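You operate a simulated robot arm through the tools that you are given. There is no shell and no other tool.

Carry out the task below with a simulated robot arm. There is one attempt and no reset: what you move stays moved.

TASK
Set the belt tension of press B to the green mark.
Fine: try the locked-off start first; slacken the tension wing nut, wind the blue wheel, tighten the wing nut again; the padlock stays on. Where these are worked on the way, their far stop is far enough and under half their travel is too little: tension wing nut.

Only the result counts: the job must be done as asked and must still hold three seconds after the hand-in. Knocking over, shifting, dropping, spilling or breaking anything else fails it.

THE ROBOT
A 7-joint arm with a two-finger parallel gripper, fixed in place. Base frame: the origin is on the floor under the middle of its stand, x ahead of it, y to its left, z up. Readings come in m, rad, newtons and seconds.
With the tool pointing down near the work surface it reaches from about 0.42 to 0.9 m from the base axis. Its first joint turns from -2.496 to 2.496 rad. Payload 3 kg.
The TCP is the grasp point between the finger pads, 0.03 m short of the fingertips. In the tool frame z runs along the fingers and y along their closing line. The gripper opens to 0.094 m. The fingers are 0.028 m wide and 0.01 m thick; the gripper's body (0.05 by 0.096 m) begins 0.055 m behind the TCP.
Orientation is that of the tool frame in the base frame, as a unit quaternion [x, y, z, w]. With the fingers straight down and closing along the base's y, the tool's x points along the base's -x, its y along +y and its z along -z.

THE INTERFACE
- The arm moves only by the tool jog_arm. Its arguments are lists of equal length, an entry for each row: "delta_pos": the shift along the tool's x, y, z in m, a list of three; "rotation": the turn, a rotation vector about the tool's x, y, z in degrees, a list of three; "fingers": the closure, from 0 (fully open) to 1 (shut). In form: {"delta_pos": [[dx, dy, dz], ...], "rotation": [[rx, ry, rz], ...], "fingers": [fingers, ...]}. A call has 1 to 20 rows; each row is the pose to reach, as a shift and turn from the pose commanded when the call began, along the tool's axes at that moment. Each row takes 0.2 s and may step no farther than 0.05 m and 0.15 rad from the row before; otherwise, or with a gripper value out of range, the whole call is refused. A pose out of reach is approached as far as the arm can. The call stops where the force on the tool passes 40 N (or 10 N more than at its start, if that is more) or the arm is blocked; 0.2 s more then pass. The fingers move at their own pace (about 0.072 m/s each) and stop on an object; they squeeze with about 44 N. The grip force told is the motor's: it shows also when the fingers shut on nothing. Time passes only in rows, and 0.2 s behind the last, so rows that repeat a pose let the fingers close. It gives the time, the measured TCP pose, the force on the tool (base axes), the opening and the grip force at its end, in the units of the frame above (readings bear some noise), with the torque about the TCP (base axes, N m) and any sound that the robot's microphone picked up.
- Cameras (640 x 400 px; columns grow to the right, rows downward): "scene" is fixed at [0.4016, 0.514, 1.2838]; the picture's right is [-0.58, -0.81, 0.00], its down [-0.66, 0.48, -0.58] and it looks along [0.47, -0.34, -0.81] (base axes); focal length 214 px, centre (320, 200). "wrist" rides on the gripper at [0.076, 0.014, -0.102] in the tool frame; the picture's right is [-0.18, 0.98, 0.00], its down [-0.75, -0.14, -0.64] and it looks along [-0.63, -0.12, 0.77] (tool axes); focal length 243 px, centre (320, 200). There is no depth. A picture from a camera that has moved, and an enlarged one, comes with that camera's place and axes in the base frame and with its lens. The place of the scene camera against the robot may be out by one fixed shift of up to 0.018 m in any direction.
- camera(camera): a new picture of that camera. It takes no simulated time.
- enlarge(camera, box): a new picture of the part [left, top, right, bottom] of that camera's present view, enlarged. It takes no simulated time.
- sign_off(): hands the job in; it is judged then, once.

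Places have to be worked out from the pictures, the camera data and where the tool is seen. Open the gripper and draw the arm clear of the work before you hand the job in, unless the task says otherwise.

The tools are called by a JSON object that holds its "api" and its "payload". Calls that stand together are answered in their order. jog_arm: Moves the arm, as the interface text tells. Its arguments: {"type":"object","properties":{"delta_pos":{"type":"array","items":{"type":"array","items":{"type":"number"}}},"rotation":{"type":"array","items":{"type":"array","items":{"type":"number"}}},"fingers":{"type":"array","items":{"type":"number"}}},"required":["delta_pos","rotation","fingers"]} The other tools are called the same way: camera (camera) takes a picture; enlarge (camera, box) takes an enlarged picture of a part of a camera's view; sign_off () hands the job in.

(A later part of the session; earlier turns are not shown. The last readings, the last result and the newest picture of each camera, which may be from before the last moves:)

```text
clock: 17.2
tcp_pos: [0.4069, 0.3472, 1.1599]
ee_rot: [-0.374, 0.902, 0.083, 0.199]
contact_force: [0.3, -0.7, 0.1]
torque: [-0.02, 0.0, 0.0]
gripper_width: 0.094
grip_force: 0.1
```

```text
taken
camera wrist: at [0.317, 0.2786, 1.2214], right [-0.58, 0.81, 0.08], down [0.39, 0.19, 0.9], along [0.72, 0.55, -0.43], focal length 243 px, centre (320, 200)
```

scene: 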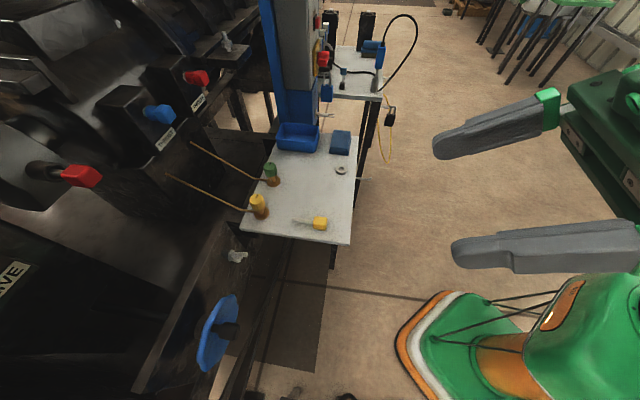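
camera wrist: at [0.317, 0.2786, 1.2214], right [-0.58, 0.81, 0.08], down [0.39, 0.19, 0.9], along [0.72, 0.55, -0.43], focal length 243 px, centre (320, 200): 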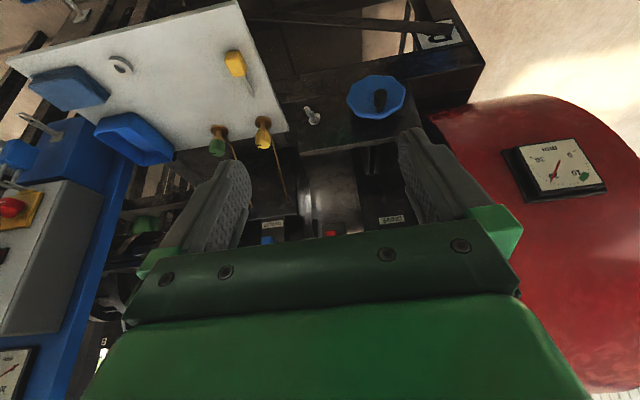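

{"api": "enlarge", "payload": {"camera": "wrist", "box": [290, 0, 490, 150]}}

{"api": "enlarge", "payload": {"camera": "wrist", "box": [335, 65, 415, 125]}}

{"api": "enlarge", "payload": {"camera": "wrist", "box": [290, 90, 340, 140]}}

{"api": "enlarge", "payload": {"camera": "wrist", "box": [490, 120, 620, 220]}}

```text
2.67 times, centred on (390, 75) of wrist
camera zoom: at [0.317, 0.2786, 1.2214], right [-0.58, 0.81, 0.08], down [0.39, 0.19, 0.9], along [0.72, 0.55, -0.43], focal length 647 px, centre (133, 533)
```

zoom: 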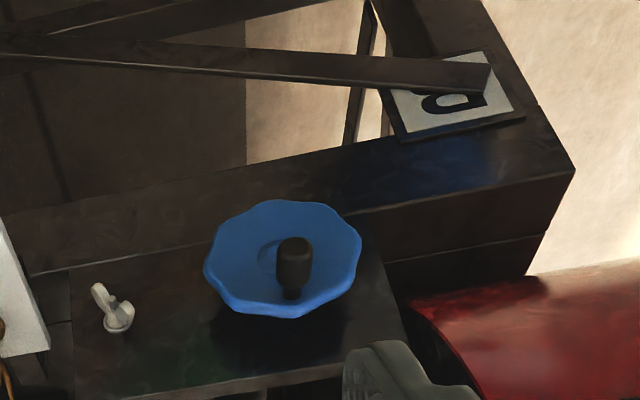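

```text
6.67 times, centred on (375, 95) of wrist
camera zoom: at [0.317, 0.2786, 1.2214], right [-0.58, 0.81, 0.08], down [0.39, 0.19, 0.9], along [0.72, 0.55, -0.43], focal length 1618 px, centre (-47, 900)
```

zoom: 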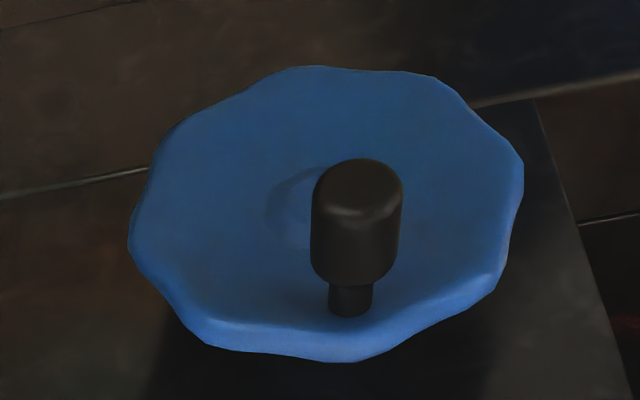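

```text
8.00 times, centred on (315, 115) of wrist
camera zoom: at [0.317, 0.2786, 1.2214], right [-0.58, 0.81, 0.08], down [0.39, 0.19, 0.9], along [0.72, 0.55, -0.43], focal length 1941 px, centre (360, 880)
```

zoom: 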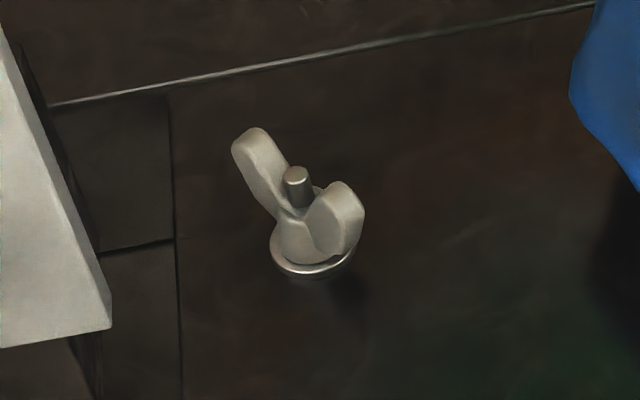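

```text
4.00 times, centred on (555, 170) of wrist
camera zoom: at [0.317, 0.2786, 1.2214], right [-0.58, 0.81, 0.08], down [0.39, 0.19, 0.9], along [0.72, 0.55, -0.43], focal length 970 px, centre (-620, 320)
```

zoom: 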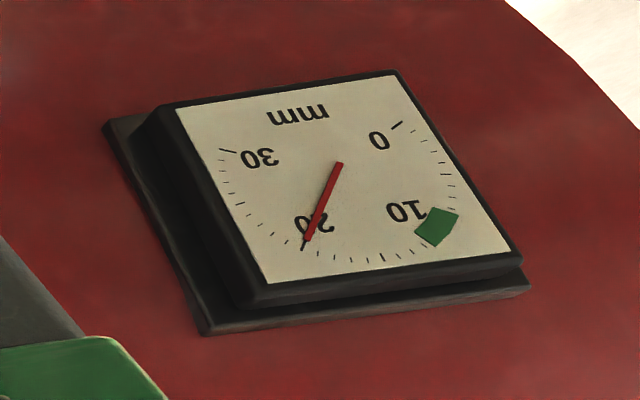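

Wrist views give the wheel centre ≈[0.546, 0.634, 0.79] with an off-centre crank knob at the top, and the wing nut ≈[0.661, 0.54, 0.80] with wings tilted ~40°, just left of the table edge. I'll level the tool toward the plate at a safe height in front of the wing nut.

{"api": "jog_arm", "payload": {"delta_pos": [[-0.0116, -0.0048, 0.0189], [-0.0232, -0.0096, 0.0378], [-0.0349, -0.0145, 0.0567], [-0.0465, -0.0193, 0.0756], [-0.0581, -0.0241, 0.0946], [-0.0697, -0.0289, 0.1135], [-0.0814, -0.0338, 0.1324], [-0.093, -0.0386, 0.1513], [-0.1046, -0.0434, 0.1702]], "rotation": [[0, -7.2, 0], [0, -14.4, 0], [0, -21.7, 0], [0, -28.9, 0], [0, -36.1, 0], [0, -43.3, 0], [0, -50.6, 0], [0, -57.8, 0], [0, -65, 0]], "fingers": [0, 0, 0, 0, 0, 0, 0, 0, 0]}}

{"api": "camera", "payload": {"camera": "wrist"}}

{"api": "camera", "payload": {"camera": "scene"}}

```text
clock: 19.2
tcp_pos: [0.5585, 0.4444, 1.1156]
ee_rot: [-0.269, 0.653, 0.271, 0.654]
contact_force: [-0.5, 0.3, 0.9]
torque: [-0.01, 0.02, -0.01]
gripper_width: 0.0939
grip_force: 0.0
out of reach, approached as far as the arm can: row 6, 7, 8, 9
```

```text
taken
camera wrist: at [0.4768, 0.3826, 1.0398], right [-0.69, 0.69, 0.18], down [-0.35, -0.55, 0.75], along [0.63, 0.46, 0.63], focal length 243 px, centre (320, 200)
```

wrist: 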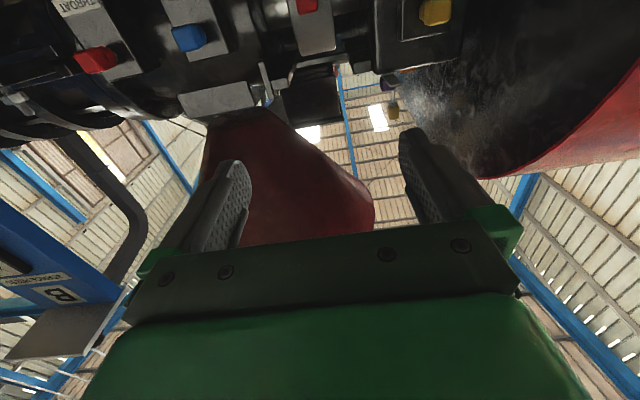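

```text
taken
```

scene: 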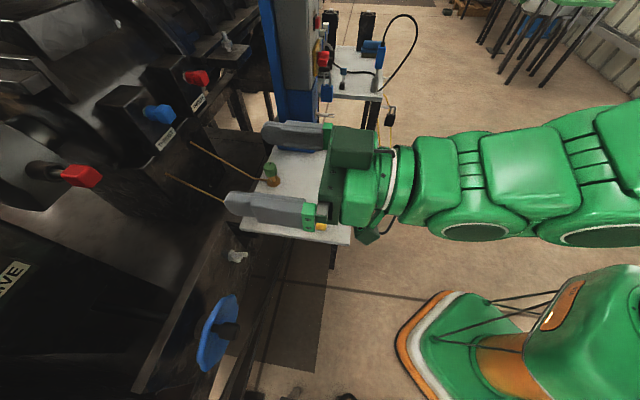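

The arm couldn't get down to z=1.05 with a level tool this close in (it is at z=1.116); further out should be better. I'll first test the roll range by rolling +130° about the tool axis here in free space so the pads will line up with the wings.

{"api": "jog_arm", "payload": {"delta_pos": [[0, 0, 0], [0, 0, 0], [0, 0, 0], [0, 0, 0], [0, 0, 0], [0, 0, 0], [0, 0, 0], [0, 0, 0], [0, 0, 0], [0, 0, 0], [0, 0, 0], [0, 0, 0], [0, 0, 0], [0, 0, 0], [0, 0, 0], [0, 0, 0]], "rotation": [[0, 0, 8.1], [0, 0, 16.2], [0, 0, 24.4], [0, 0, 32.5], [0, 0, 40.6], [0, 0, 48.8], [0, 0, 56.9], [0, 0, 65], [0, 0, 73.1], [0, 0, 81.2], [0, 0, 89.4], [0, 0, 97.5], [0, 0, 105.6], [0, 0, 113.8], [0, 0, 121.9], [0, 0, 130]], "fingers": [0, 0, 0, 0, 0, 0, 0, 0, 0, 0, 0, 0, 0, 0, 0, 0]}}

{"api": "camera", "payload": {"camera": "wrist"}}

{"api": "camera", "payload": {"camera": "scene"}}

```text
clock: 22.6
tcp_pos: [0.5617, 0.4447, 1.1154]
ee_rot: [0.478, 0.52, 0.707, 0.031]
contact_force: [0.7, 0.2, 0.1]
torque: [-0.01, 0.01, -0.02]
gripper_width: 0.0941
grip_force: 0.0
```

```text
taken
camera wrist: at [0.4543, 0.407, 1.1764], right [0.55, -0.55, 0.63], down [-0.11, -0.8, -0.59], along [0.83, 0.25, -0.5], focal length 243 px, centre (320, 200)
```

wrist: 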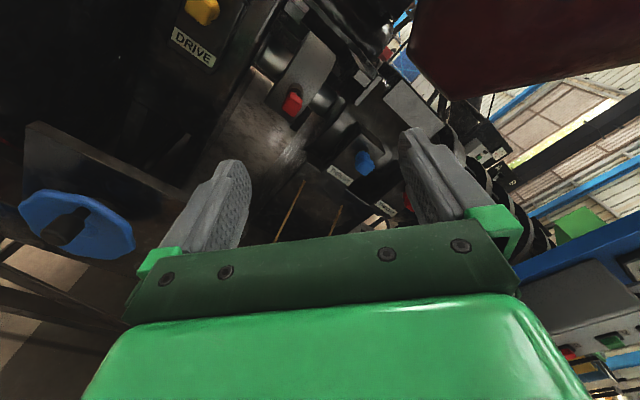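

```text
taken
```

scene: 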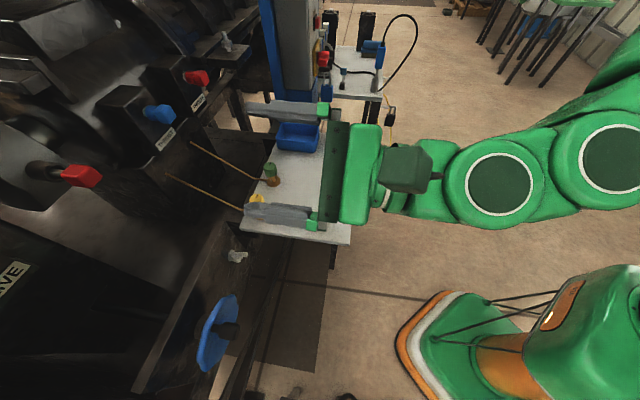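

Roll worked fully. Now testing whether this posture can get lower: stepping forward to n≈0.76 and down to z≈1.0 in front of the wing nut.

{"api": "jog_arm", "payload": {"delta_pos": [[-0.0191, -0.0215, 0.0121], [-0.0381, -0.0431, 0.0242], [-0.0572, -0.0646, 0.0364], [-0.0763, -0.0862, 0.0485]], "rotation": [[0, 0, 0], [0, 0, 0], [0, 0, 0], [0, 0, 0]], "fingers": [0, 0, 0, 0]}}

{"api": "camera", "payload": {"camera": "wrist"}}

{"api": "camera", "payload": {"camera": "scene"}}

```text
clock: 23.6
tcp_pos: [0.5986, 0.4748, 0.9976]
ee_rot: [0.478, 0.522, 0.706, 0.031]
contact_force: [-0.4, 0.0, 0.6]
torque: [-0.01, 0.02, 0.02]
gripper_width: 0.0939
grip_force: 0.1
```

```text
taken
camera wrist: at [0.4909, 0.4379, 1.058], right [0.55, -0.55, 0.63], down [-0.11, -0.8, -0.59], along [0.83, 0.25, -0.5], focal length 243 px, centre (320, 200)
```

wrist: 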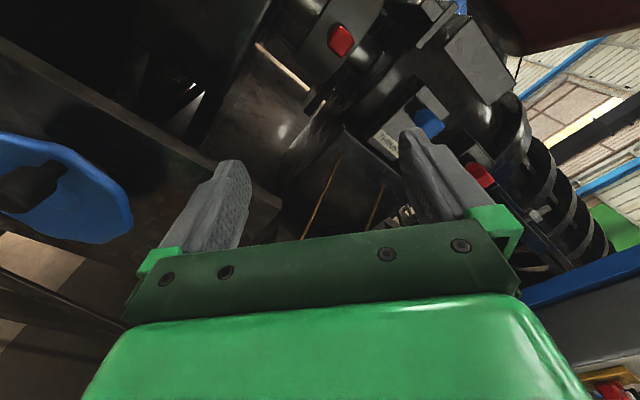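

```text
taken
```

scene: 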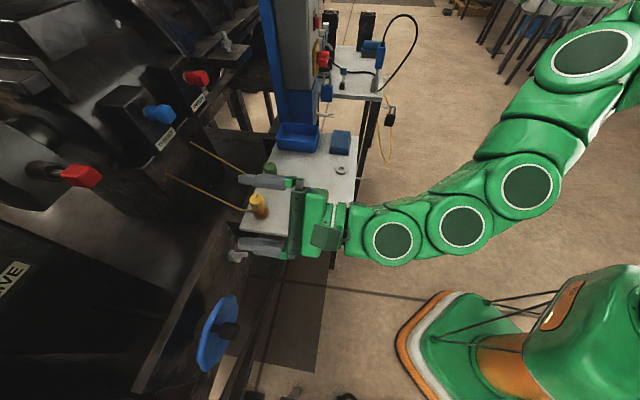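

This posture goes lower fine. I'll descend in steps to just above the nut's height, keeping w clear of the table edge, and watch force and pictures.

{"api": "jog_arm", "payload": {"delta_pos": [[-0.0245, -0.0307, 0], [-0.0489, -0.0613, 0], [-0.0733, -0.092, 0]], "rotation": [[0, 0, 0], [0, 0, 0], [0, 0, 0]], "fingers": [0, 0, 0]}}

{"api": "camera", "payload": {"camera": "wrist"}}

{"api": "camera", "payload": {"camera": "scene"}}

```text
clock: 24.4
tcp_pos: [0.5969, 0.4782, 0.8821]
ee_rot: [0.477, 0.522, 0.706, 0.031]
contact_force: [-0.2, -0.3, 0.0]
torque: [-0.01, -0.02, -0.02]
gripper_width: 0.094
grip_force: 0.0
```

```text
taken
camera wrist: at [0.4899, 0.4406, 0.9423], right [0.55, -0.55, 0.64], down [-0.11, -0.8, -0.59], along [0.83, 0.25, -0.5], focal length 243 px, centre (320, 200)
```

wrist: 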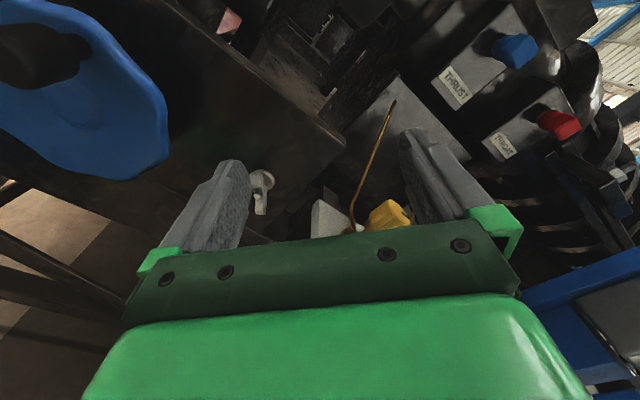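

```text
taken
```

scene: 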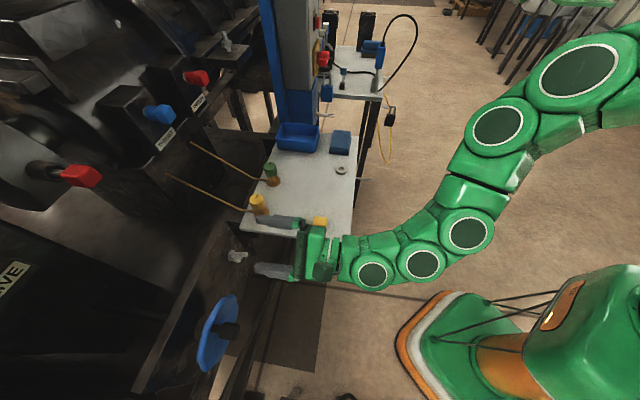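

{"api": "enlarge", "payload": {"camera": "wrist", "box": [210, 140, 310, 220]}}

{"api": "enlarge", "payload": {"camera": "scene", "box": [210, 180, 410, 320]}}

```text
5.00 times, centred on (260, 180) of wrist
camera zoom: at [0.4899, 0.4406, 0.9423], right [0.55, -0.55, 0.64], down [-0.11, -0.8, -0.59], along [0.83, 0.25, -0.5], focal length 1213 px, centre (620, 300)
```

zoom: 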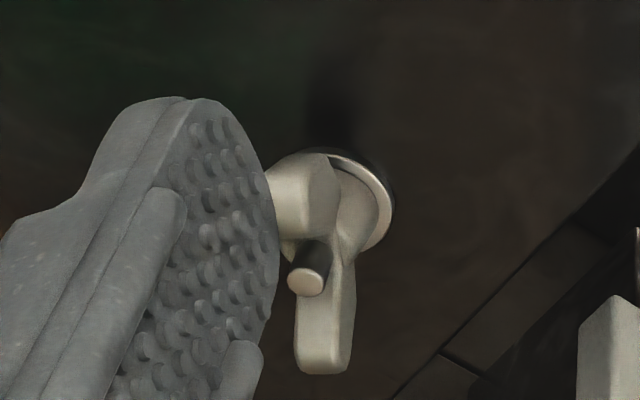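

```text
2.86 times, centred on (310, 250) of scene
camera zoom: at [0.4016, 0.514, 1.2838], right [-0.58, -0.81, 0.0], down [-0.66, 0.48, -0.58], along [0.47, -0.34, -0.81], focal length 613 px, centre (349, 57)
```

zoom: 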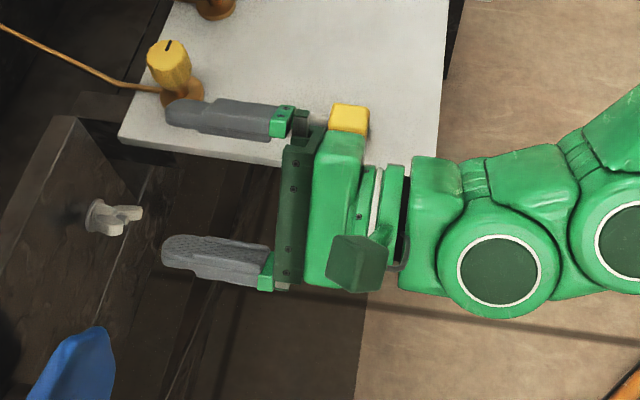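

The pads are already aligned with the wings within a few degrees. I'll descend to the nut's axis height (z≈0.798) while staying 7 cm back, then look for fine alignment.

{"api": "jog_arm", "payload": {"delta_pos": [[-0.018, -0.022, 0.001], [-0.0355, -0.0435, 0.003], [-0.0532, -0.065, 0.005]], "rotation": [[0, 0, 0], [0, 0, 0], [0, 0, 0]], "fingers": [0, 0, 0]}}

{"api": "camera", "payload": {"camera": "wrist"}}

{"api": "enlarge", "payload": {"camera": "scene", "box": [210, 180, 410, 320]}}

```text
clock: 25.2
tcp_pos: [0.5992, 0.4827, 0.7989]
ee_rot: [0.478, 0.521, 0.707, 0.031]
contact_force: [0.0, -0.3, 0.1]
torque: [0.02, 0.01, 0.0]
gripper_width: 0.0941
grip_force: 0.0
```

```text
taken
camera wrist: at [0.4909, 0.4456, 0.8582], right [0.55, -0.55, 0.64], down [-0.11, -0.8, -0.59], along [0.83, 0.25, -0.5], focal length 243 px, centre (320, 200)
```

wrist: 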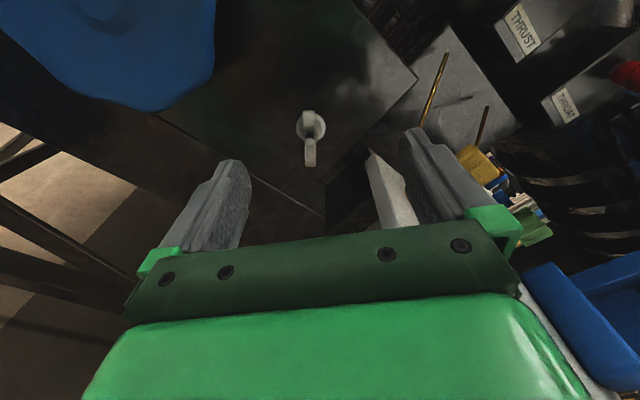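

```text
2.86 times, centred on (310, 250) of scene
camera zoom: at [0.4016, 0.514, 1.2838], right [-0.58, -0.81, 0.0], down [-0.66, 0.48, -0.58], along [0.47, -0.34, -0.81], focal length 613 px, centre (349, 57)
```

zoom: 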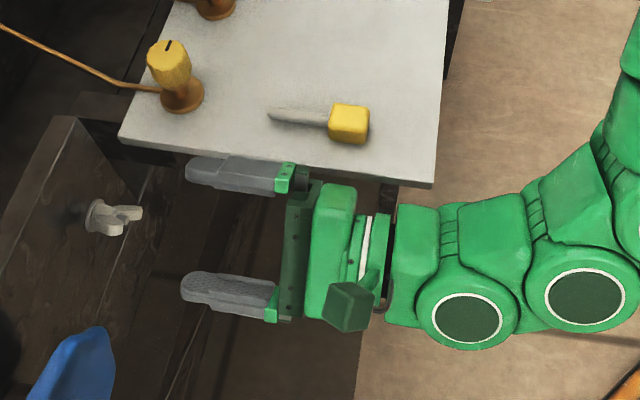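

{"api": "enlarge", "payload": {"camera": "wrist", "box": [250, 80, 390, 190]}}

```text
3.64 times, centred on (320, 135) of wrist
camera zoom: at [0.4909, 0.4456, 0.8582], right [0.55, -0.55, 0.64], down [-0.11, -0.8, -0.59], along [0.83, 0.25, -0.5], focal length 882 px, centre (320, 436)
```

zoom: 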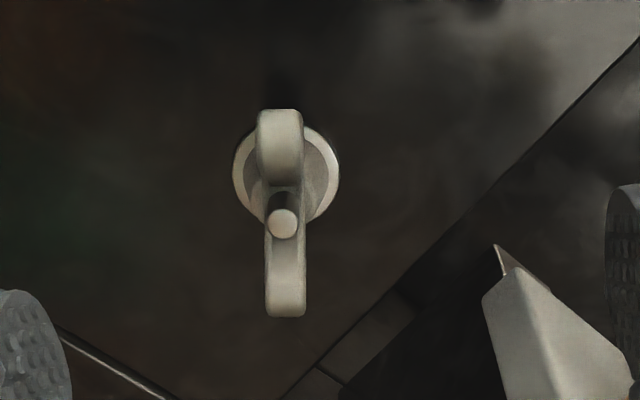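

Clear view: the nut axis is about 8 mm toward −y′ of the tool axis. I'll correct laterally and advance 3 cm, then re-check.

{"api": "jog_arm", "payload": {"delta_pos": [[-0.002, -0.0045, 0.005], [-0.004, -0.0088, 0.017], [-0.004, -0.0088, 0.03]], "rotation": [[0, 0, 0], [0, 0, 0], [0, 0, 0]], "fingers": [0, 0, 0]}}

{"api": "camera", "payload": {"camera": "wrist"}}

{"api": "enlarge", "payload": {"camera": "wrist", "box": [250, 90, 390, 200]}}

```text
clock: 26.0
tcp_pos: [0.6199, 0.5057, 0.7898]
ee_rot: [0.478, 0.522, 0.706, 0.031]
contact_force: [0.0, 0.3, -0.7]
torque: [0.0, -0.02, 0.02]
gripper_width: 0.094
grip_force: 0.1
```

```text
taken
camera wrist: at [0.512, 0.4683, 0.8506], right [0.55, -0.55, 0.63], down [-0.11, -0.8, -0.59], along [0.83, 0.25, -0.5], focal length 243 px, centre (320, 200)
```

wrist: 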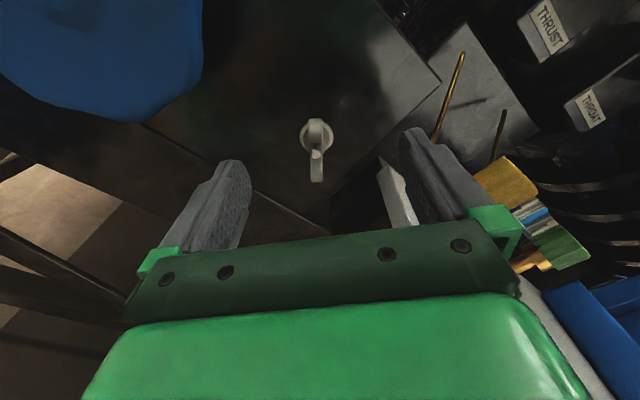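

```text
3.64 times, centred on (320, 145) of wrist
camera zoom: at [0.512, 0.4683, 0.8506], right [0.55, -0.55, 0.63], down [-0.11, -0.8, -0.59], along [0.83, 0.25, -0.5], focal length 882 px, centre (320, 400)
```

zoom: 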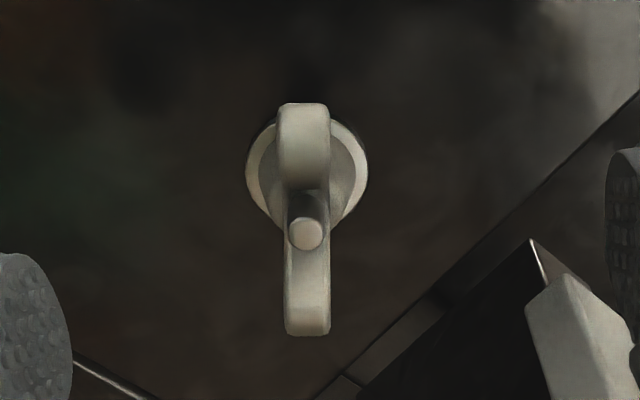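

Refined: stud tip at n≈0.842, plate face n≈0.87, and a residual −4 mm in y′, −5 mm in x′. Moving in so the fingertips straddle the wings (tips ~0.863), then checking before closing.

{"api": "jog_arm", "payload": {"delta_pos": [[-0.005, -0.0037, 0.008], [-0.005, -0.0037, 0.018], [-0.005, -0.0037, 0.028], [-0.005, -0.0037, 0.036]], "rotation": [[0, 0, 0], [0, 0, 0], [0, 0, 0], [0, 0, 0]], "fingers": [0, 0, 0, 0]}}

{"api": "camera", "payload": {"camera": "wrist"}}

{"api": "enlarge", "payload": {"camera": "wrist", "box": [240, 110, 400, 240]}}

{"api": "enlarge", "payload": {"camera": "scene", "box": [210, 180, 410, 320]}}

```text
clock: 27.0
tcp_pos: [0.6445, 0.529, 0.7841]
ee_rot: [0.477, 0.522, 0.706, 0.031]
contact_force: [0.8, -0.6, 0.8]
torque: [0.0, -0.01, -0.02]
gripper_width: 0.094
grip_force: 0.2
```

```text
taken
camera wrist: at [0.5363, 0.4917, 0.8447], right [0.55, -0.55, 0.63], down [-0.11, -0.8, -0.59], along [0.83, 0.25, -0.5], focal length 243 px, centre (320, 200)
```

wrist: 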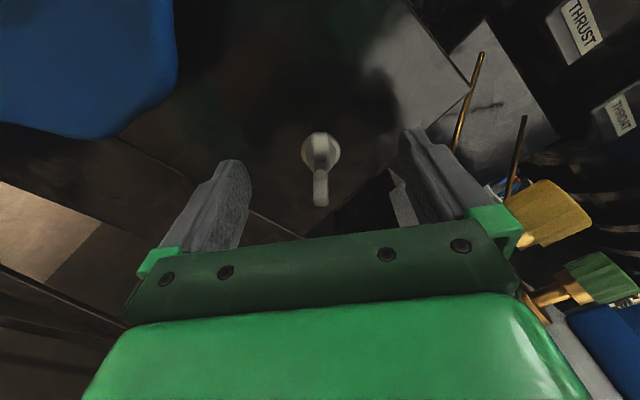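

```text
3.08 times, centred on (320, 175) of wrist
camera zoom: at [0.5363, 0.4917, 0.8447], right [0.55, -0.55, 0.63], down [-0.11, -0.8, -0.59], along [0.83, 0.25, -0.5], focal length 746 px, centre (320, 277)
```

zoom: 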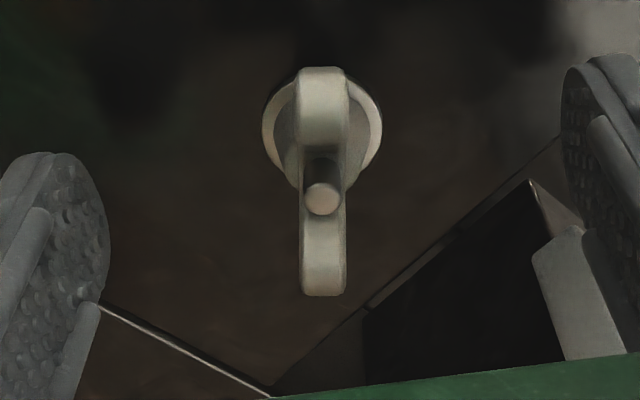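

```text
2.86 times, centred on (310, 250) of scene
camera zoom: at [0.4016, 0.514, 1.2838], right [-0.58, -0.81, 0.0], down [-0.66, 0.48, -0.58], along [0.47, -0.34, -0.81], focal length 613 px, centre (349, 57)
```

zoom: 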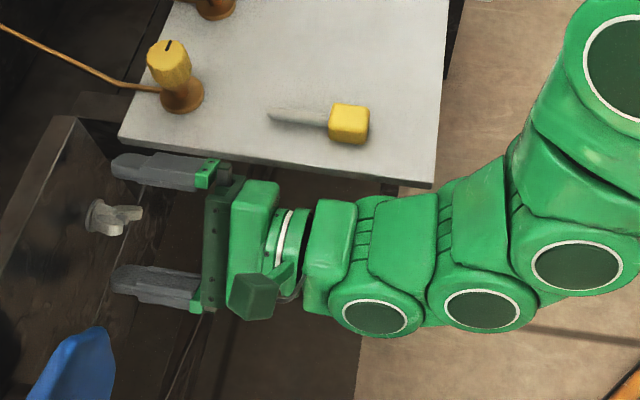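

The nut is centred and the fingertips straddle the wings, about 7–10 mm off the plate. Advancing 3 mm and closing on the wings.

{"api": "jog_arm", "payload": {"delta_pos": [[0, 0, 0.003], [0, 0, 0.003], [0, 0, 0.003], [0, 0, 0.003], [0, 0, 0.003], [0, 0, 0.003]], "rotation": [[0, 0, 0], [0, 0, 0], [0, 0, 0], [0, 0, 0], [0, 0, 0], [0, 0, 0]], "fingers": [0.3, 0.6, 0.9, 1, 1, 1]}}

{"api": "camera", "payload": {"camera": "wrist"}}

{"api": "enlarge", "payload": {"camera": "wrist", "box": [240, 110, 400, 240]}}

```text
clock: 28.4
tcp_pos: [0.6452, 0.5319, 0.7844]
ee_rot: [0.478, 0.522, 0.705, 0.03]
contact_force: [-8.1, 0.0, -10.0]
torque: [-0.3, 0.43, 0.08]
gripper_width: 0.0157
grip_force: 45.2
```

```text
taken
camera wrist: at [0.5385, 0.4939, 0.8443], right [0.55, -0.55, 0.63], down [-0.11, -0.8, -0.59], along [0.83, 0.25, -0.5], focal length 243 px, centre (320, 200)
```

wrist: 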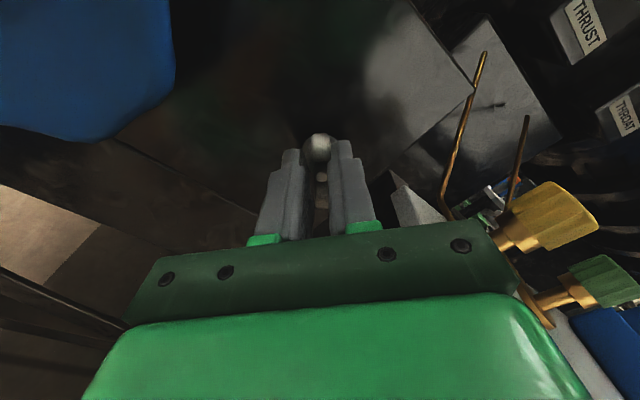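

```text
3.08 times, centred on (320, 175) of wrist
camera zoom: at [0.5385, 0.4939, 0.8443], right [0.55, -0.55, 0.63], down [-0.11, -0.8, -0.59], along [0.83, 0.25, -0.5], focal length 746 px, centre (320, 277)
```

zoom: 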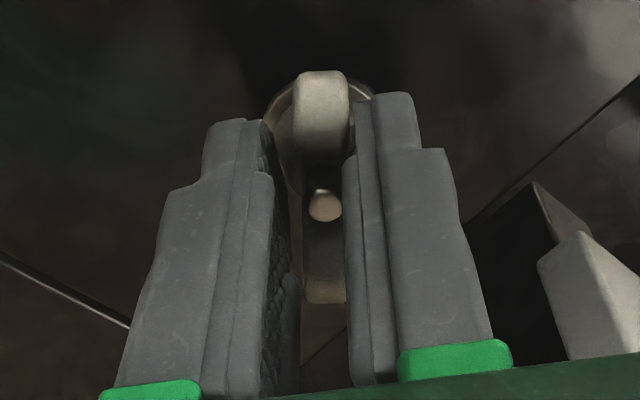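

Gripped at 15.7 mm width with ~11 N pushing the hand along −y′, so I'm ~1.5 mm off-centre. I'll shift −y′ slightly and check the residual force before turning.

{"api": "jog_arm", "payload": {"delta_pos": [[0, -0.0015, 0], [0, -0.0015, 0]], "rotation": [[0, 0, 0], [0, 0, 0]], "fingers": [1, 1]}}

```text
clock: 29.0
tcp_pos: [0.6467, 0.5308, 0.7831]
ee_rot: [0.479, 0.519, 0.707, 0.032]
contact_force: [-17.4, -27.4, 0.7]
torque: [0.21, -0.24, 0.45]
gripper_width: 0.0159
grip_force: 45.0
```

Fingertips are pressing axially (~32 N along −n), so I'm slightly too deep. Backing off 3 mm in tool z and easing y′.

{"api": "jog_arm", "payload": {"delta_pos": [[0, 0.0005, -0.002], [0, 0.0005, -0.004], [0, 0.0005, -0.004]], "rotation": [[0, 0, 0], [0, 0, 0], [0, 0, 0]], "fingers": [1, 1, 1]}}

```text
clock: 29.8
tcp_pos: [0.6447, 0.5298, 0.7836]
ee_rot: [0.478, 0.521, 0.706, 0.032]
contact_force: [21.0, 15.6, -18.9]
torque: [-0.25, 0.38, -0.2]
gripper_width: 0.0098
grip_force: 44.3
```

Now the pads hold the wings themselves (9.8 mm), but with residual strain. I'll open a little to release the strain, nudge, and re-close.

{"api": "jog_arm", "payload": {"delta_pos": [[0, 0, 0], [0, 0, 0], [0, -0.0005, 0.001]], "rotation": [[0, 0, 0], [0, 0, 0], [0, 0, 0]], "fingers": [0.7, 0.6, 0.6]}}

{"api": "enlarge", "payload": {"camera": "wrist", "box": [240, 110, 400, 240]}}

```text
clock: 30.6
tcp_pos: [0.6437, 0.5327, 0.7838]
ee_rot: [0.478, 0.521, 0.706, 0.03]
contact_force: [0.1, 0.6, -0.2]
torque: [-0.01, 0.01, 0.02]
gripper_width: 0.0377
grip_force: 0.0
```

```text
3.08 times, centred on (320, 175) of wrist
camera zoom: at [0.5366, 0.4942, 0.844], right [0.55, -0.55, 0.63], down [-0.11, -0.8, -0.59], along [0.83, 0.25, -0.5], focal length 746 px, centre (320, 277)
```

zoom: 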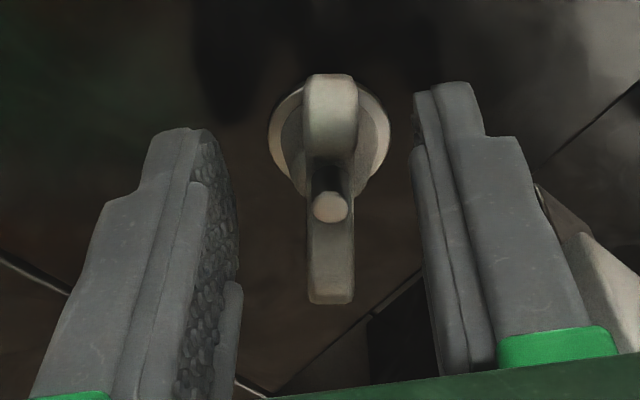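

The nut now sits ~2 mm toward +y′ relative to the pads' midline, so I'll shift back +1.5 mm and close again.

{"api": "jog_arm", "payload": {"delta_pos": [[0, 0.0015, 0], [0, 0.0015, 0], [0, 0.0015, 0], [0, 0.0015, 0]], "rotation": [[0, 0, 0], [0, 0, 0], [0, 0, 0], [0, 0, 0]], "fingers": [0.6, 1, 1, 1]}}

{"api": "enlarge", "payload": {"camera": "wrist", "box": [240, 110, 400, 240]}}

```text
clock: 31.6
tcp_pos: [0.6443, 0.531, 0.7834]
ee_rot: [0.479, 0.521, 0.706, 0.031]
contact_force: [1.9, -0.1, -1.5]
torque: [-0.12, 0.11, -0.23]
gripper_width: 0.0098
grip_force: 43.7
```

```text
3.08 times, centred on (320, 175) of wrist
camera zoom: at [0.5368, 0.4931, 0.8444], right [0.55, -0.55, 0.63], down [-0.11, -0.8, -0.59], along [0.83, 0.25, -0.5], focal length 746 px, centre (320, 277)
```

zoom: 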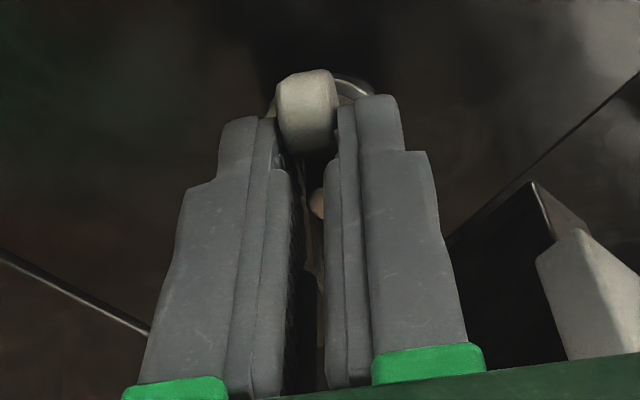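

Clean grip on the wings with near-zero force. Now turning counter-clockwise (−z roll) to slacken, starting with 30° and watching the torque.

{"api": "jog_arm", "payload": {"delta_pos": [[0, 0, 0], [0, 0, 0], [0, 0, 0], [0, 0, 0], [0, 0, 0], [0, 0, 0]], "rotation": [[0, 0, -5], [0, 0, -10], [0, 0, -15], [0, 0, -20], [0, 0, -25], [0, 0, -30]], "fingers": [1, 1, 1, 1, 1, 1]}}

{"api": "enlarge", "payload": {"camera": "wrist", "box": [240, 110, 400, 240]}}

```text
clock: 33.0
tcp_pos: [0.6431, 0.53, 0.7816]
ee_rot: [0.333, 0.626, 0.675, 0.204]
contact_force: [18.7, 17.8, -7.2]
torque: [0.26, -0.23, -0.19]
gripper_width: 0.0097
grip_force: 43.6
stopped in row 6: the force on the tool passed its limit at 45 N (the readings are from after the stop); the commanded pose is now the measured one
```

```text
3.08 times, centred on (320, 175) of wrist
camera zoom: at [0.5193, 0.5092, 0.8113], right [0.27, -0.26, 0.93], down [0.05, -0.96, -0.28], along [0.96, 0.12, -0.24], focal length 746 px, centre (320, 277)
```

zoom: 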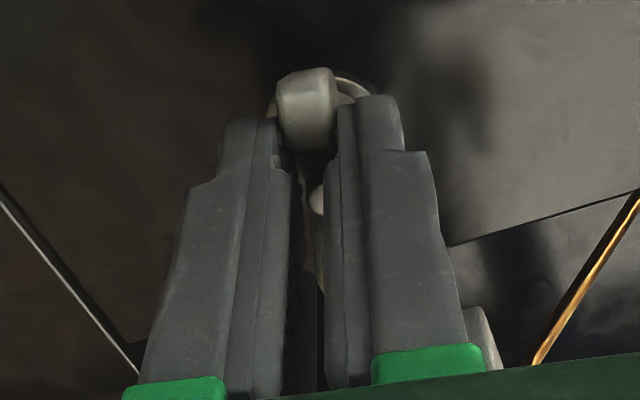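

The nut followed ~27°, but an axial strain built up and stopped the move. I'll relax it by nudging +1.5 mm in tool z and read the force.

{"api": "jog_arm", "payload": {"delta_pos": [[0, 0, 0.0015], [0, 0, 0.0015]], "rotation": [[0, 0, 0], [0, 0, 0]], "fingers": [1, 1]}}

```text
clock: 33.6
tcp_pos: [0.6438, 0.5324, 0.7807]
ee_rot: [0.333, 0.627, 0.675, 0.203]
contact_force: [-24.1, -18.7, 3.2]
torque: [0.54, -0.54, -0.06]
gripper_width: 0.0099
grip_force: 43.7
```

Very stiff axially (~37 N/mm), so squeezing fully is counter-productive. I'll open the pads to a ~1.8 mm play cage (closure 0.875) so they drive the wings without axial strain, and keep turning.

{"api": "jog_arm", "payload": {"delta_pos": [[0, 0, -0.0008], [0, 0, -0.0008], [0, 0, -0.0008], [0, 0, -0.0008], [0, 0, -0.0008], [0, 0, -0.0008]], "rotation": [[0, 0, 0], [0, 0, 0], [0, 0, -6], [0, 0, -12], [0, 0, -18], [0, 0, -24]], "fingers": [0.875, 0.875, 0.875, 0.875, 0.875, 0.875]}}

{"api": "enlarge", "payload": {"camera": "wrist", "box": [240, 110, 400, 240]}}

```text
clock: 35.0
tcp_pos: [0.6434, 0.5314, 0.782]
ee_rot: [0.196, 0.682, 0.618, 0.34]
contact_force: [0.2, -4.7, -7.7]
torque: [-0.08, 0.1, -0.09]
gripper_width: 0.0165
grip_force: 4.4
```

```text
3.08 times, centred on (320, 175) of wrist
camera zoom: at [0.5158, 0.5133, 0.7802], right [-0.02, 0.03, 1.0], down [0.09, -1.0, 0.03], along [1.0, 0.09, 0.02], focal length 746 px, centre (320, 277)
```

zoom: 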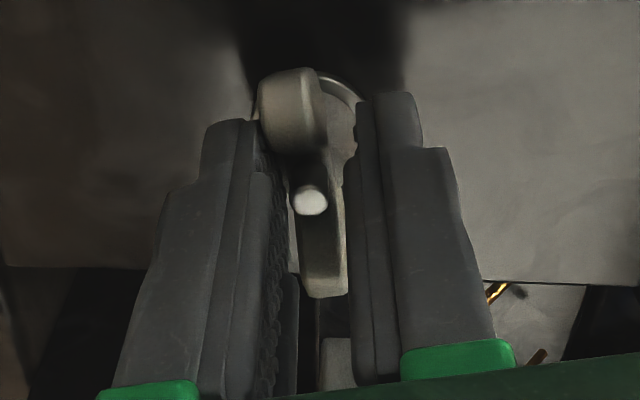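

The pads are now at roll ≈77° and the nut has turned along with them. Continuing the counter-clockwise turn in the loose cage.

{"api": "jog_arm", "payload": {"delta_pos": [[0, 0, 0], [0, 0, 0], [0, 0, 0], [0, 0, 0], [0, 0, 0]], "rotation": [[0, 0, -6], [0, 0, -12], [0, 0, -18], [0, 0, -24], [0, 0, -30]], "fingers": [0.89, 0.89, 0.89, 0.89, 0.89]}}

{"api": "enlarge", "payload": {"camera": "wrist", "box": [240, 110, 400, 240]}}

{"api": "enlarge", "payload": {"camera": "scene", "box": [210, 180, 410, 320]}}

```text
clock: 36.2
tcp_pos: [0.6442, 0.531, 0.7806]
ee_rot: [0.014, 0.709, 0.508, 0.489]
contact_force: [4.0, -6.6, -14.8]
torque: [-0.08, 0.16, -0.15]
gripper_width: 0.0192
grip_force: 8.0
```

```text
3.08 times, centred on (320, 175) of wrist
camera zoom: at [0.5246, 0.5051, 0.7413], right [-0.37, 0.38, 0.85], down [0.01, -0.91, 0.41], along [0.93, 0.16, 0.34], focal length 746 px, centre (320, 277)
```

zoom: 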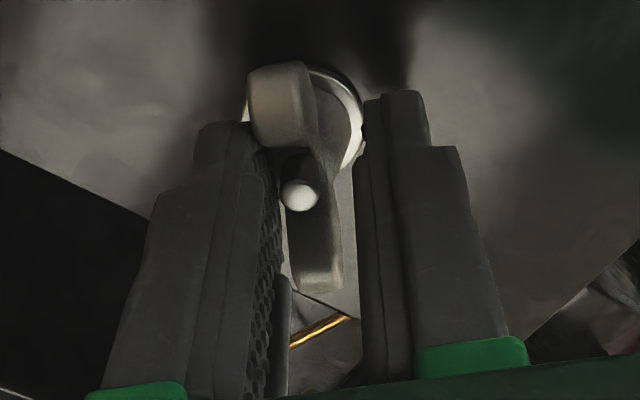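

```text
2.86 times, centred on (310, 250) of scene
camera zoom: at [0.4016, 0.514, 1.2838], right [-0.58, -0.81, 0.0], down [-0.66, 0.48, -0.58], along [0.47, -0.34, -0.81], focal length 613 px, centre (349, 57)
```

zoom: 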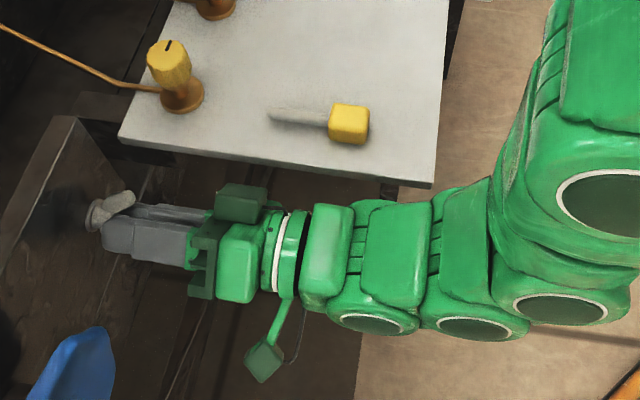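

The nut is following (turned ~95° so far); the one-sided force shows the nut's axis is ~3 mm toward −y′ from my tool axis. I'll recentre and keep turning another 30°.

{"api": "jog_arm", "payload": {"delta_pos": [[0, -0.0015, 0], [0, -0.003, 0], [0, -0.003, 0], [0, -0.003, 0], [0, -0.003, 0], [0, -0.003, 0], [0, -0.003, 0]], "rotation": [[0, 0, 0], [0, 0, 0], [0, 0, -6], [0, 0, -12], [0, 0, -18], [0, 0, -24], [0, 0, -30]], "fingers": [0.86, 0.86, 0.87, 0.87, 0.87, 0.87, 0.87]}}

{"api": "enlarge", "payload": {"camera": "wrist", "box": [240, 110, 400, 240]}}

{"api": "enlarge", "payload": {"camera": "scene", "box": [210, 180, 410, 320]}}

```text
clock: 37.8
tcp_pos: [0.6445, 0.5286, 0.7787]
ee_rot: [-0.172, 0.689, 0.364, 0.603]
contact_force: [14.8, -8.8, -24.3]
torque: [0.12, 0.68, -0.23]
gripper_width: 0.0253
grip_force: 11.0
```

```text
3.08 times, centred on (320, 175) of wrist
camera zoom: at [0.5454, 0.481, 0.7112], right [-0.62, 0.63, 0.47], down [-0.2, -0.7, 0.68], along [0.76, 0.33, 0.56], focal length 746 px, centre (320, 277)
```

zoom: 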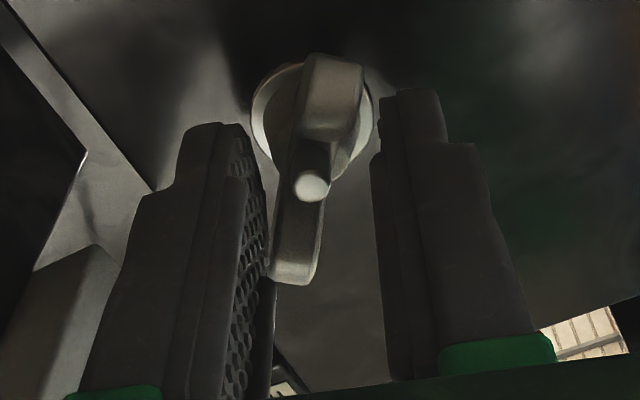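

```text
2.86 times, centred on (310, 250) of scene
camera zoom: at [0.4016, 0.514, 1.2838], right [-0.58, -0.81, 0.0], down [-0.66, 0.48, -0.58], along [0.47, -0.34, -0.81], focal length 613 px, centre (349, 57)
```

zoom: 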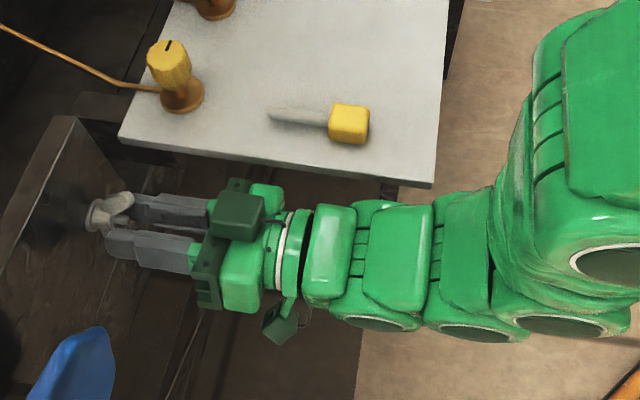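

The nut has stayed at roll ≈33° while the hand went on to 17°, with ~0.57 N·m reaction: it looks like the slack stop at ~100° of turn. I'll rotate back to match the wings, grip firmly, and test whether it turns further.

{"api": "jog_arm", "payload": {"delta_pos": [[0, 0, 0], [0, 0, 0], [0, 0, 0], [0, 0, 0], [0, 0, 0], [0, 0, 0]], "rotation": [[0, 0, 6], [0, 0, 12], [0, 0, 16], [0, 0, 16], [0, 0, 16], [0, 0, 16]], "fingers": [0.75, 0.75, 0.75, 0.75, 0.75, 0.75]}}

{"api": "enlarge", "payload": {"camera": "wrist", "box": [240, 110, 400, 240]}}

```text
clock: 39.2
tcp_pos: [0.6444, 0.5299, 0.7794]
ee_rot: [-0.075, 0.705, 0.446, 0.546]
contact_force: [0.1, -0.3, -0.5]
torque: [-0.02, 0.02, 0.03]
gripper_width: 0.0238
grip_force: 0.0
```

```text
3.08 times, centred on (320, 175) of wrist
camera zoom: at [0.5337, 0.4946, 0.7248], right [-0.51, 0.51, 0.69], down [-0.07, -0.83, 0.56], along [0.86, 0.23, 0.46], focal length 746 px, centre (320, 277)
```

zoom: 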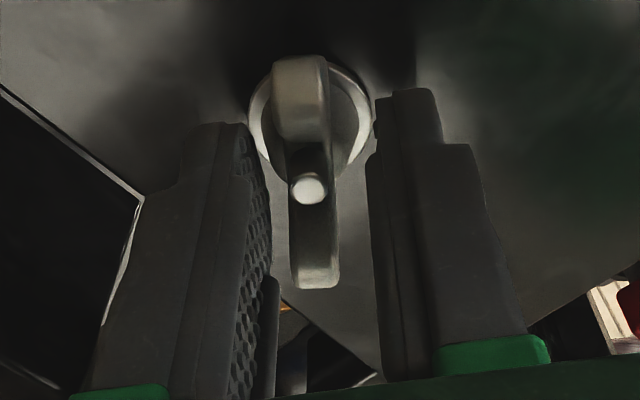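

Forces are zero here, and the nut sits ~6° clockwise of the pads. Closing gently on it is a good test: if it's at its stop the pads won't close fully to 9.8 mm.

{"api": "jog_arm", "payload": {"delta_pos": [[0, -0.0015, 0], [0, -0.0015, 0], [0, -0.0015, 0], [0, -0.0015, 0]], "rotation": [[0, 0, 0], [0, 0, 0], [0, 0, 0], [0, 0, 0]], "fingers": [0.85, 1, 1, 1]}}

{"api": "enlarge", "payload": {"camera": "wrist", "box": [240, 110, 400, 240]}}

```text
clock: 40.2
tcp_pos: [0.6452, 0.528, 0.7776]
ee_rot: [-0.073, 0.706, 0.446, 0.545]
contact_force: [4.8, -2.1, -5.7]
torque: [1.16, 0.71, 0.09]
gripper_width: 0.0128
grip_force: 45.1
```

```text
3.08 times, centred on (320, 175) of wrist
camera zoom: at [0.5347, 0.4929, 0.7235], right [-0.51, 0.51, 0.69], down [-0.07, -0.83, 0.56], along [0.86, 0.23, 0.46], focal length 746 px, centre (320, 277)
```

zoom: 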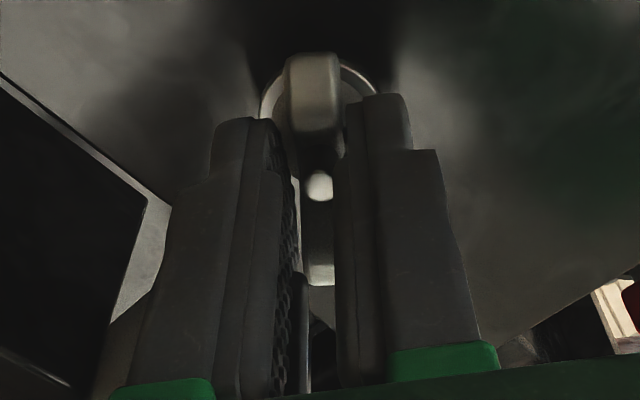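

Pads stop at 12.8 mm with ~1.3 N·m on the nut — it's firmly at its slack stop (~100° turned). Releasing and backing straight out.

{"api": "jog_arm", "payload": {"delta_pos": [[0, 0, 0], [0, 0, 0], [0, 0, -0.02], [0, 0, -0.05], [0, 0, -0.085]], "rotation": [[0, 0, 0], [0, 0, 0], [0, 0, 0], [0, 0, 0], [0, 0, 0]], "fingers": [0.6, 0.5, 0.5, 0.5, 0.5]}}

{"api": "camera", "payload": {"camera": "wrist"}}

{"api": "camera", "payload": {"camera": "scene"}}

```text
clock: 41.4
tcp_pos: [0.5838, 0.4698, 0.7798]
ee_rot: [-0.074, 0.705, 0.445, 0.547]
contact_force: [-0.4, 0.2, -0.3]
torque: [-0.02, 0.0, 0.01]
gripper_width: 0.0469
grip_force: 0.3
```

```text
taken
camera wrist: at [0.4726, 0.4342, 0.7252], right [-0.51, 0.51, 0.69], down [-0.07, -0.83, 0.56], along [0.86, 0.23, 0.46], focal length 243 px, centre (320, 200)
```

wrist: 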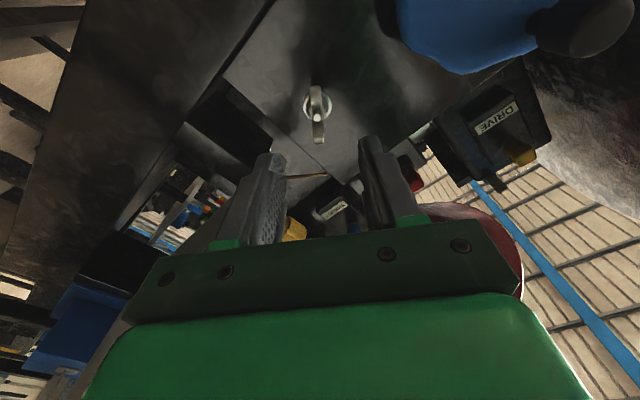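

```text
taken
```

scene: 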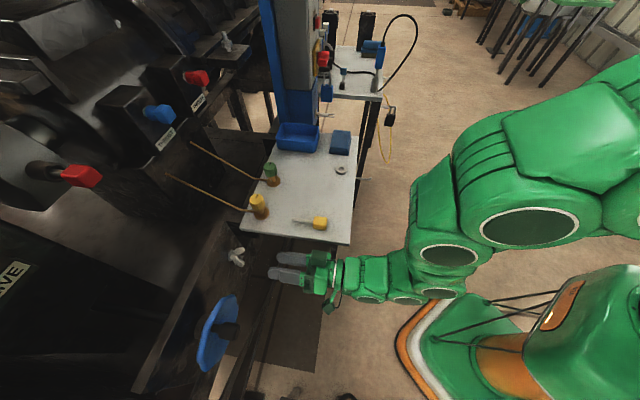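

Backed out cleanly; the nut is visibly re-oriented. Now shifting left in front of the blue wheel's crank knob, rolling to ρ=0.

{"api": "jog_arm", "payload": {"delta_pos": [[0, 0, -0.04], [0.0158, 0.0333, -0.045], [0.0315, 0.0666, -0.045], [0.0473, 0.0998, -0.045], [0.0631, 0.1331, -0.045]], "rotation": [[0, 0, -6], [0, 0, -13], [0, 0, -20], [0, 0, -27], [0, 0, -33]], "fingers": [0.5, 0.5, 0.5, 0.5, 0.5]}}

{"api": "camera", "payload": {"camera": "wrist"}}

{"api": "camera", "payload": {"camera": "scene"}}

```text
clock: 42.6
tcp_pos: [0.4497, 0.5413, 0.7987]
ee_rot: [-0.272, 0.655, 0.272, 0.651]
contact_force: [0.2, 0.3, 0.7]
torque: [-0.03, -0.02, -0.02]
gripper_width: 0.0471
grip_force: 0.0
```

```text
taken
camera wrist: at [0.3665, 0.4784, 0.7229], right [-0.7, 0.69, 0.19], down [-0.35, -0.55, 0.76], along [0.63, 0.46, 0.63], focal length 243 px, centre (320, 200)
```

wrist: 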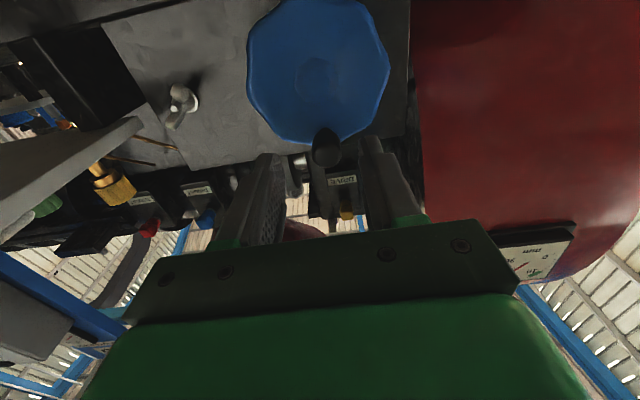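

```text
taken
```

scene: 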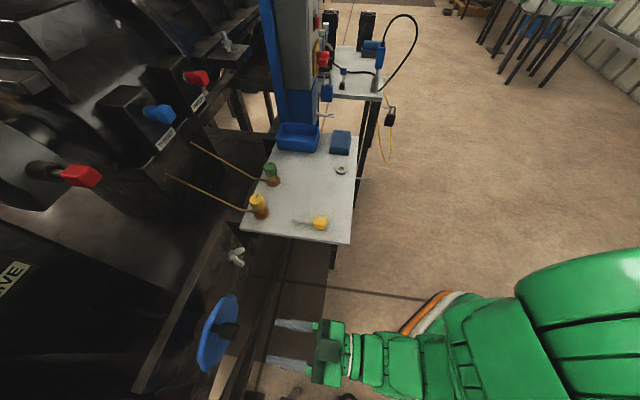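

Wheel, knob, and part of the gauge are all visible from here. Enlarging both.

{"api": "enlarge", "payload": {"camera": "wrist", "box": [480, 210, 600, 300]}}

{"api": "enlarge", "payload": {"camera": "wrist", "box": [230, 0, 410, 180]}}

```text
4.44 times, centred on (540, 255) of wrist
camera zoom: at [0.3665, 0.4784, 0.7229], right [-0.7, 0.69, 0.19], down [-0.35, -0.55, 0.76], along [0.63, 0.46, 0.63], focal length 1078 px, centre (-658, -44)
```

zoom: 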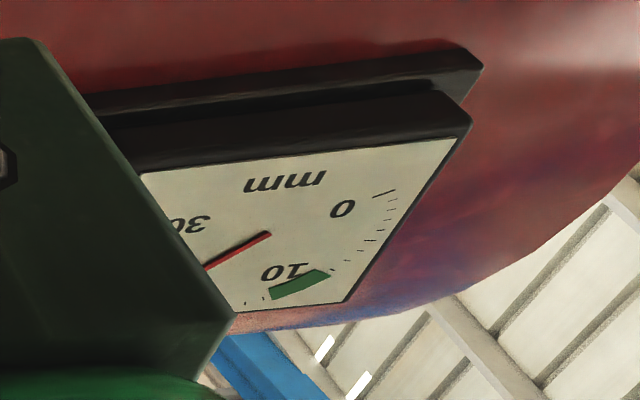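

```text
2.22 times, centred on (320, 90) of wrist
camera zoom: at [0.3665, 0.4784, 0.7229], right [-0.7, 0.69, 0.19], down [-0.35, -0.55, 0.76], along [0.63, 0.46, 0.63], focal length 539 px, centre (320, 444)
```

zoom: 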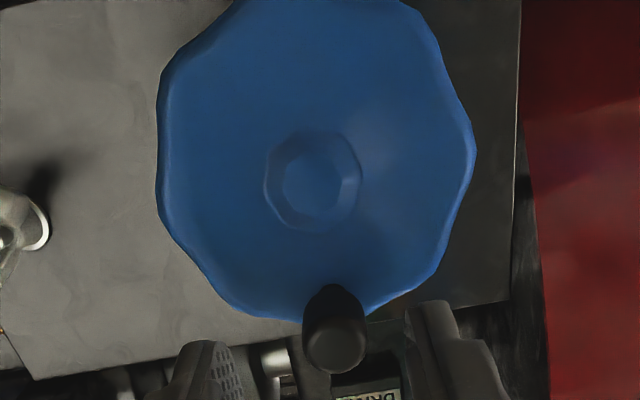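

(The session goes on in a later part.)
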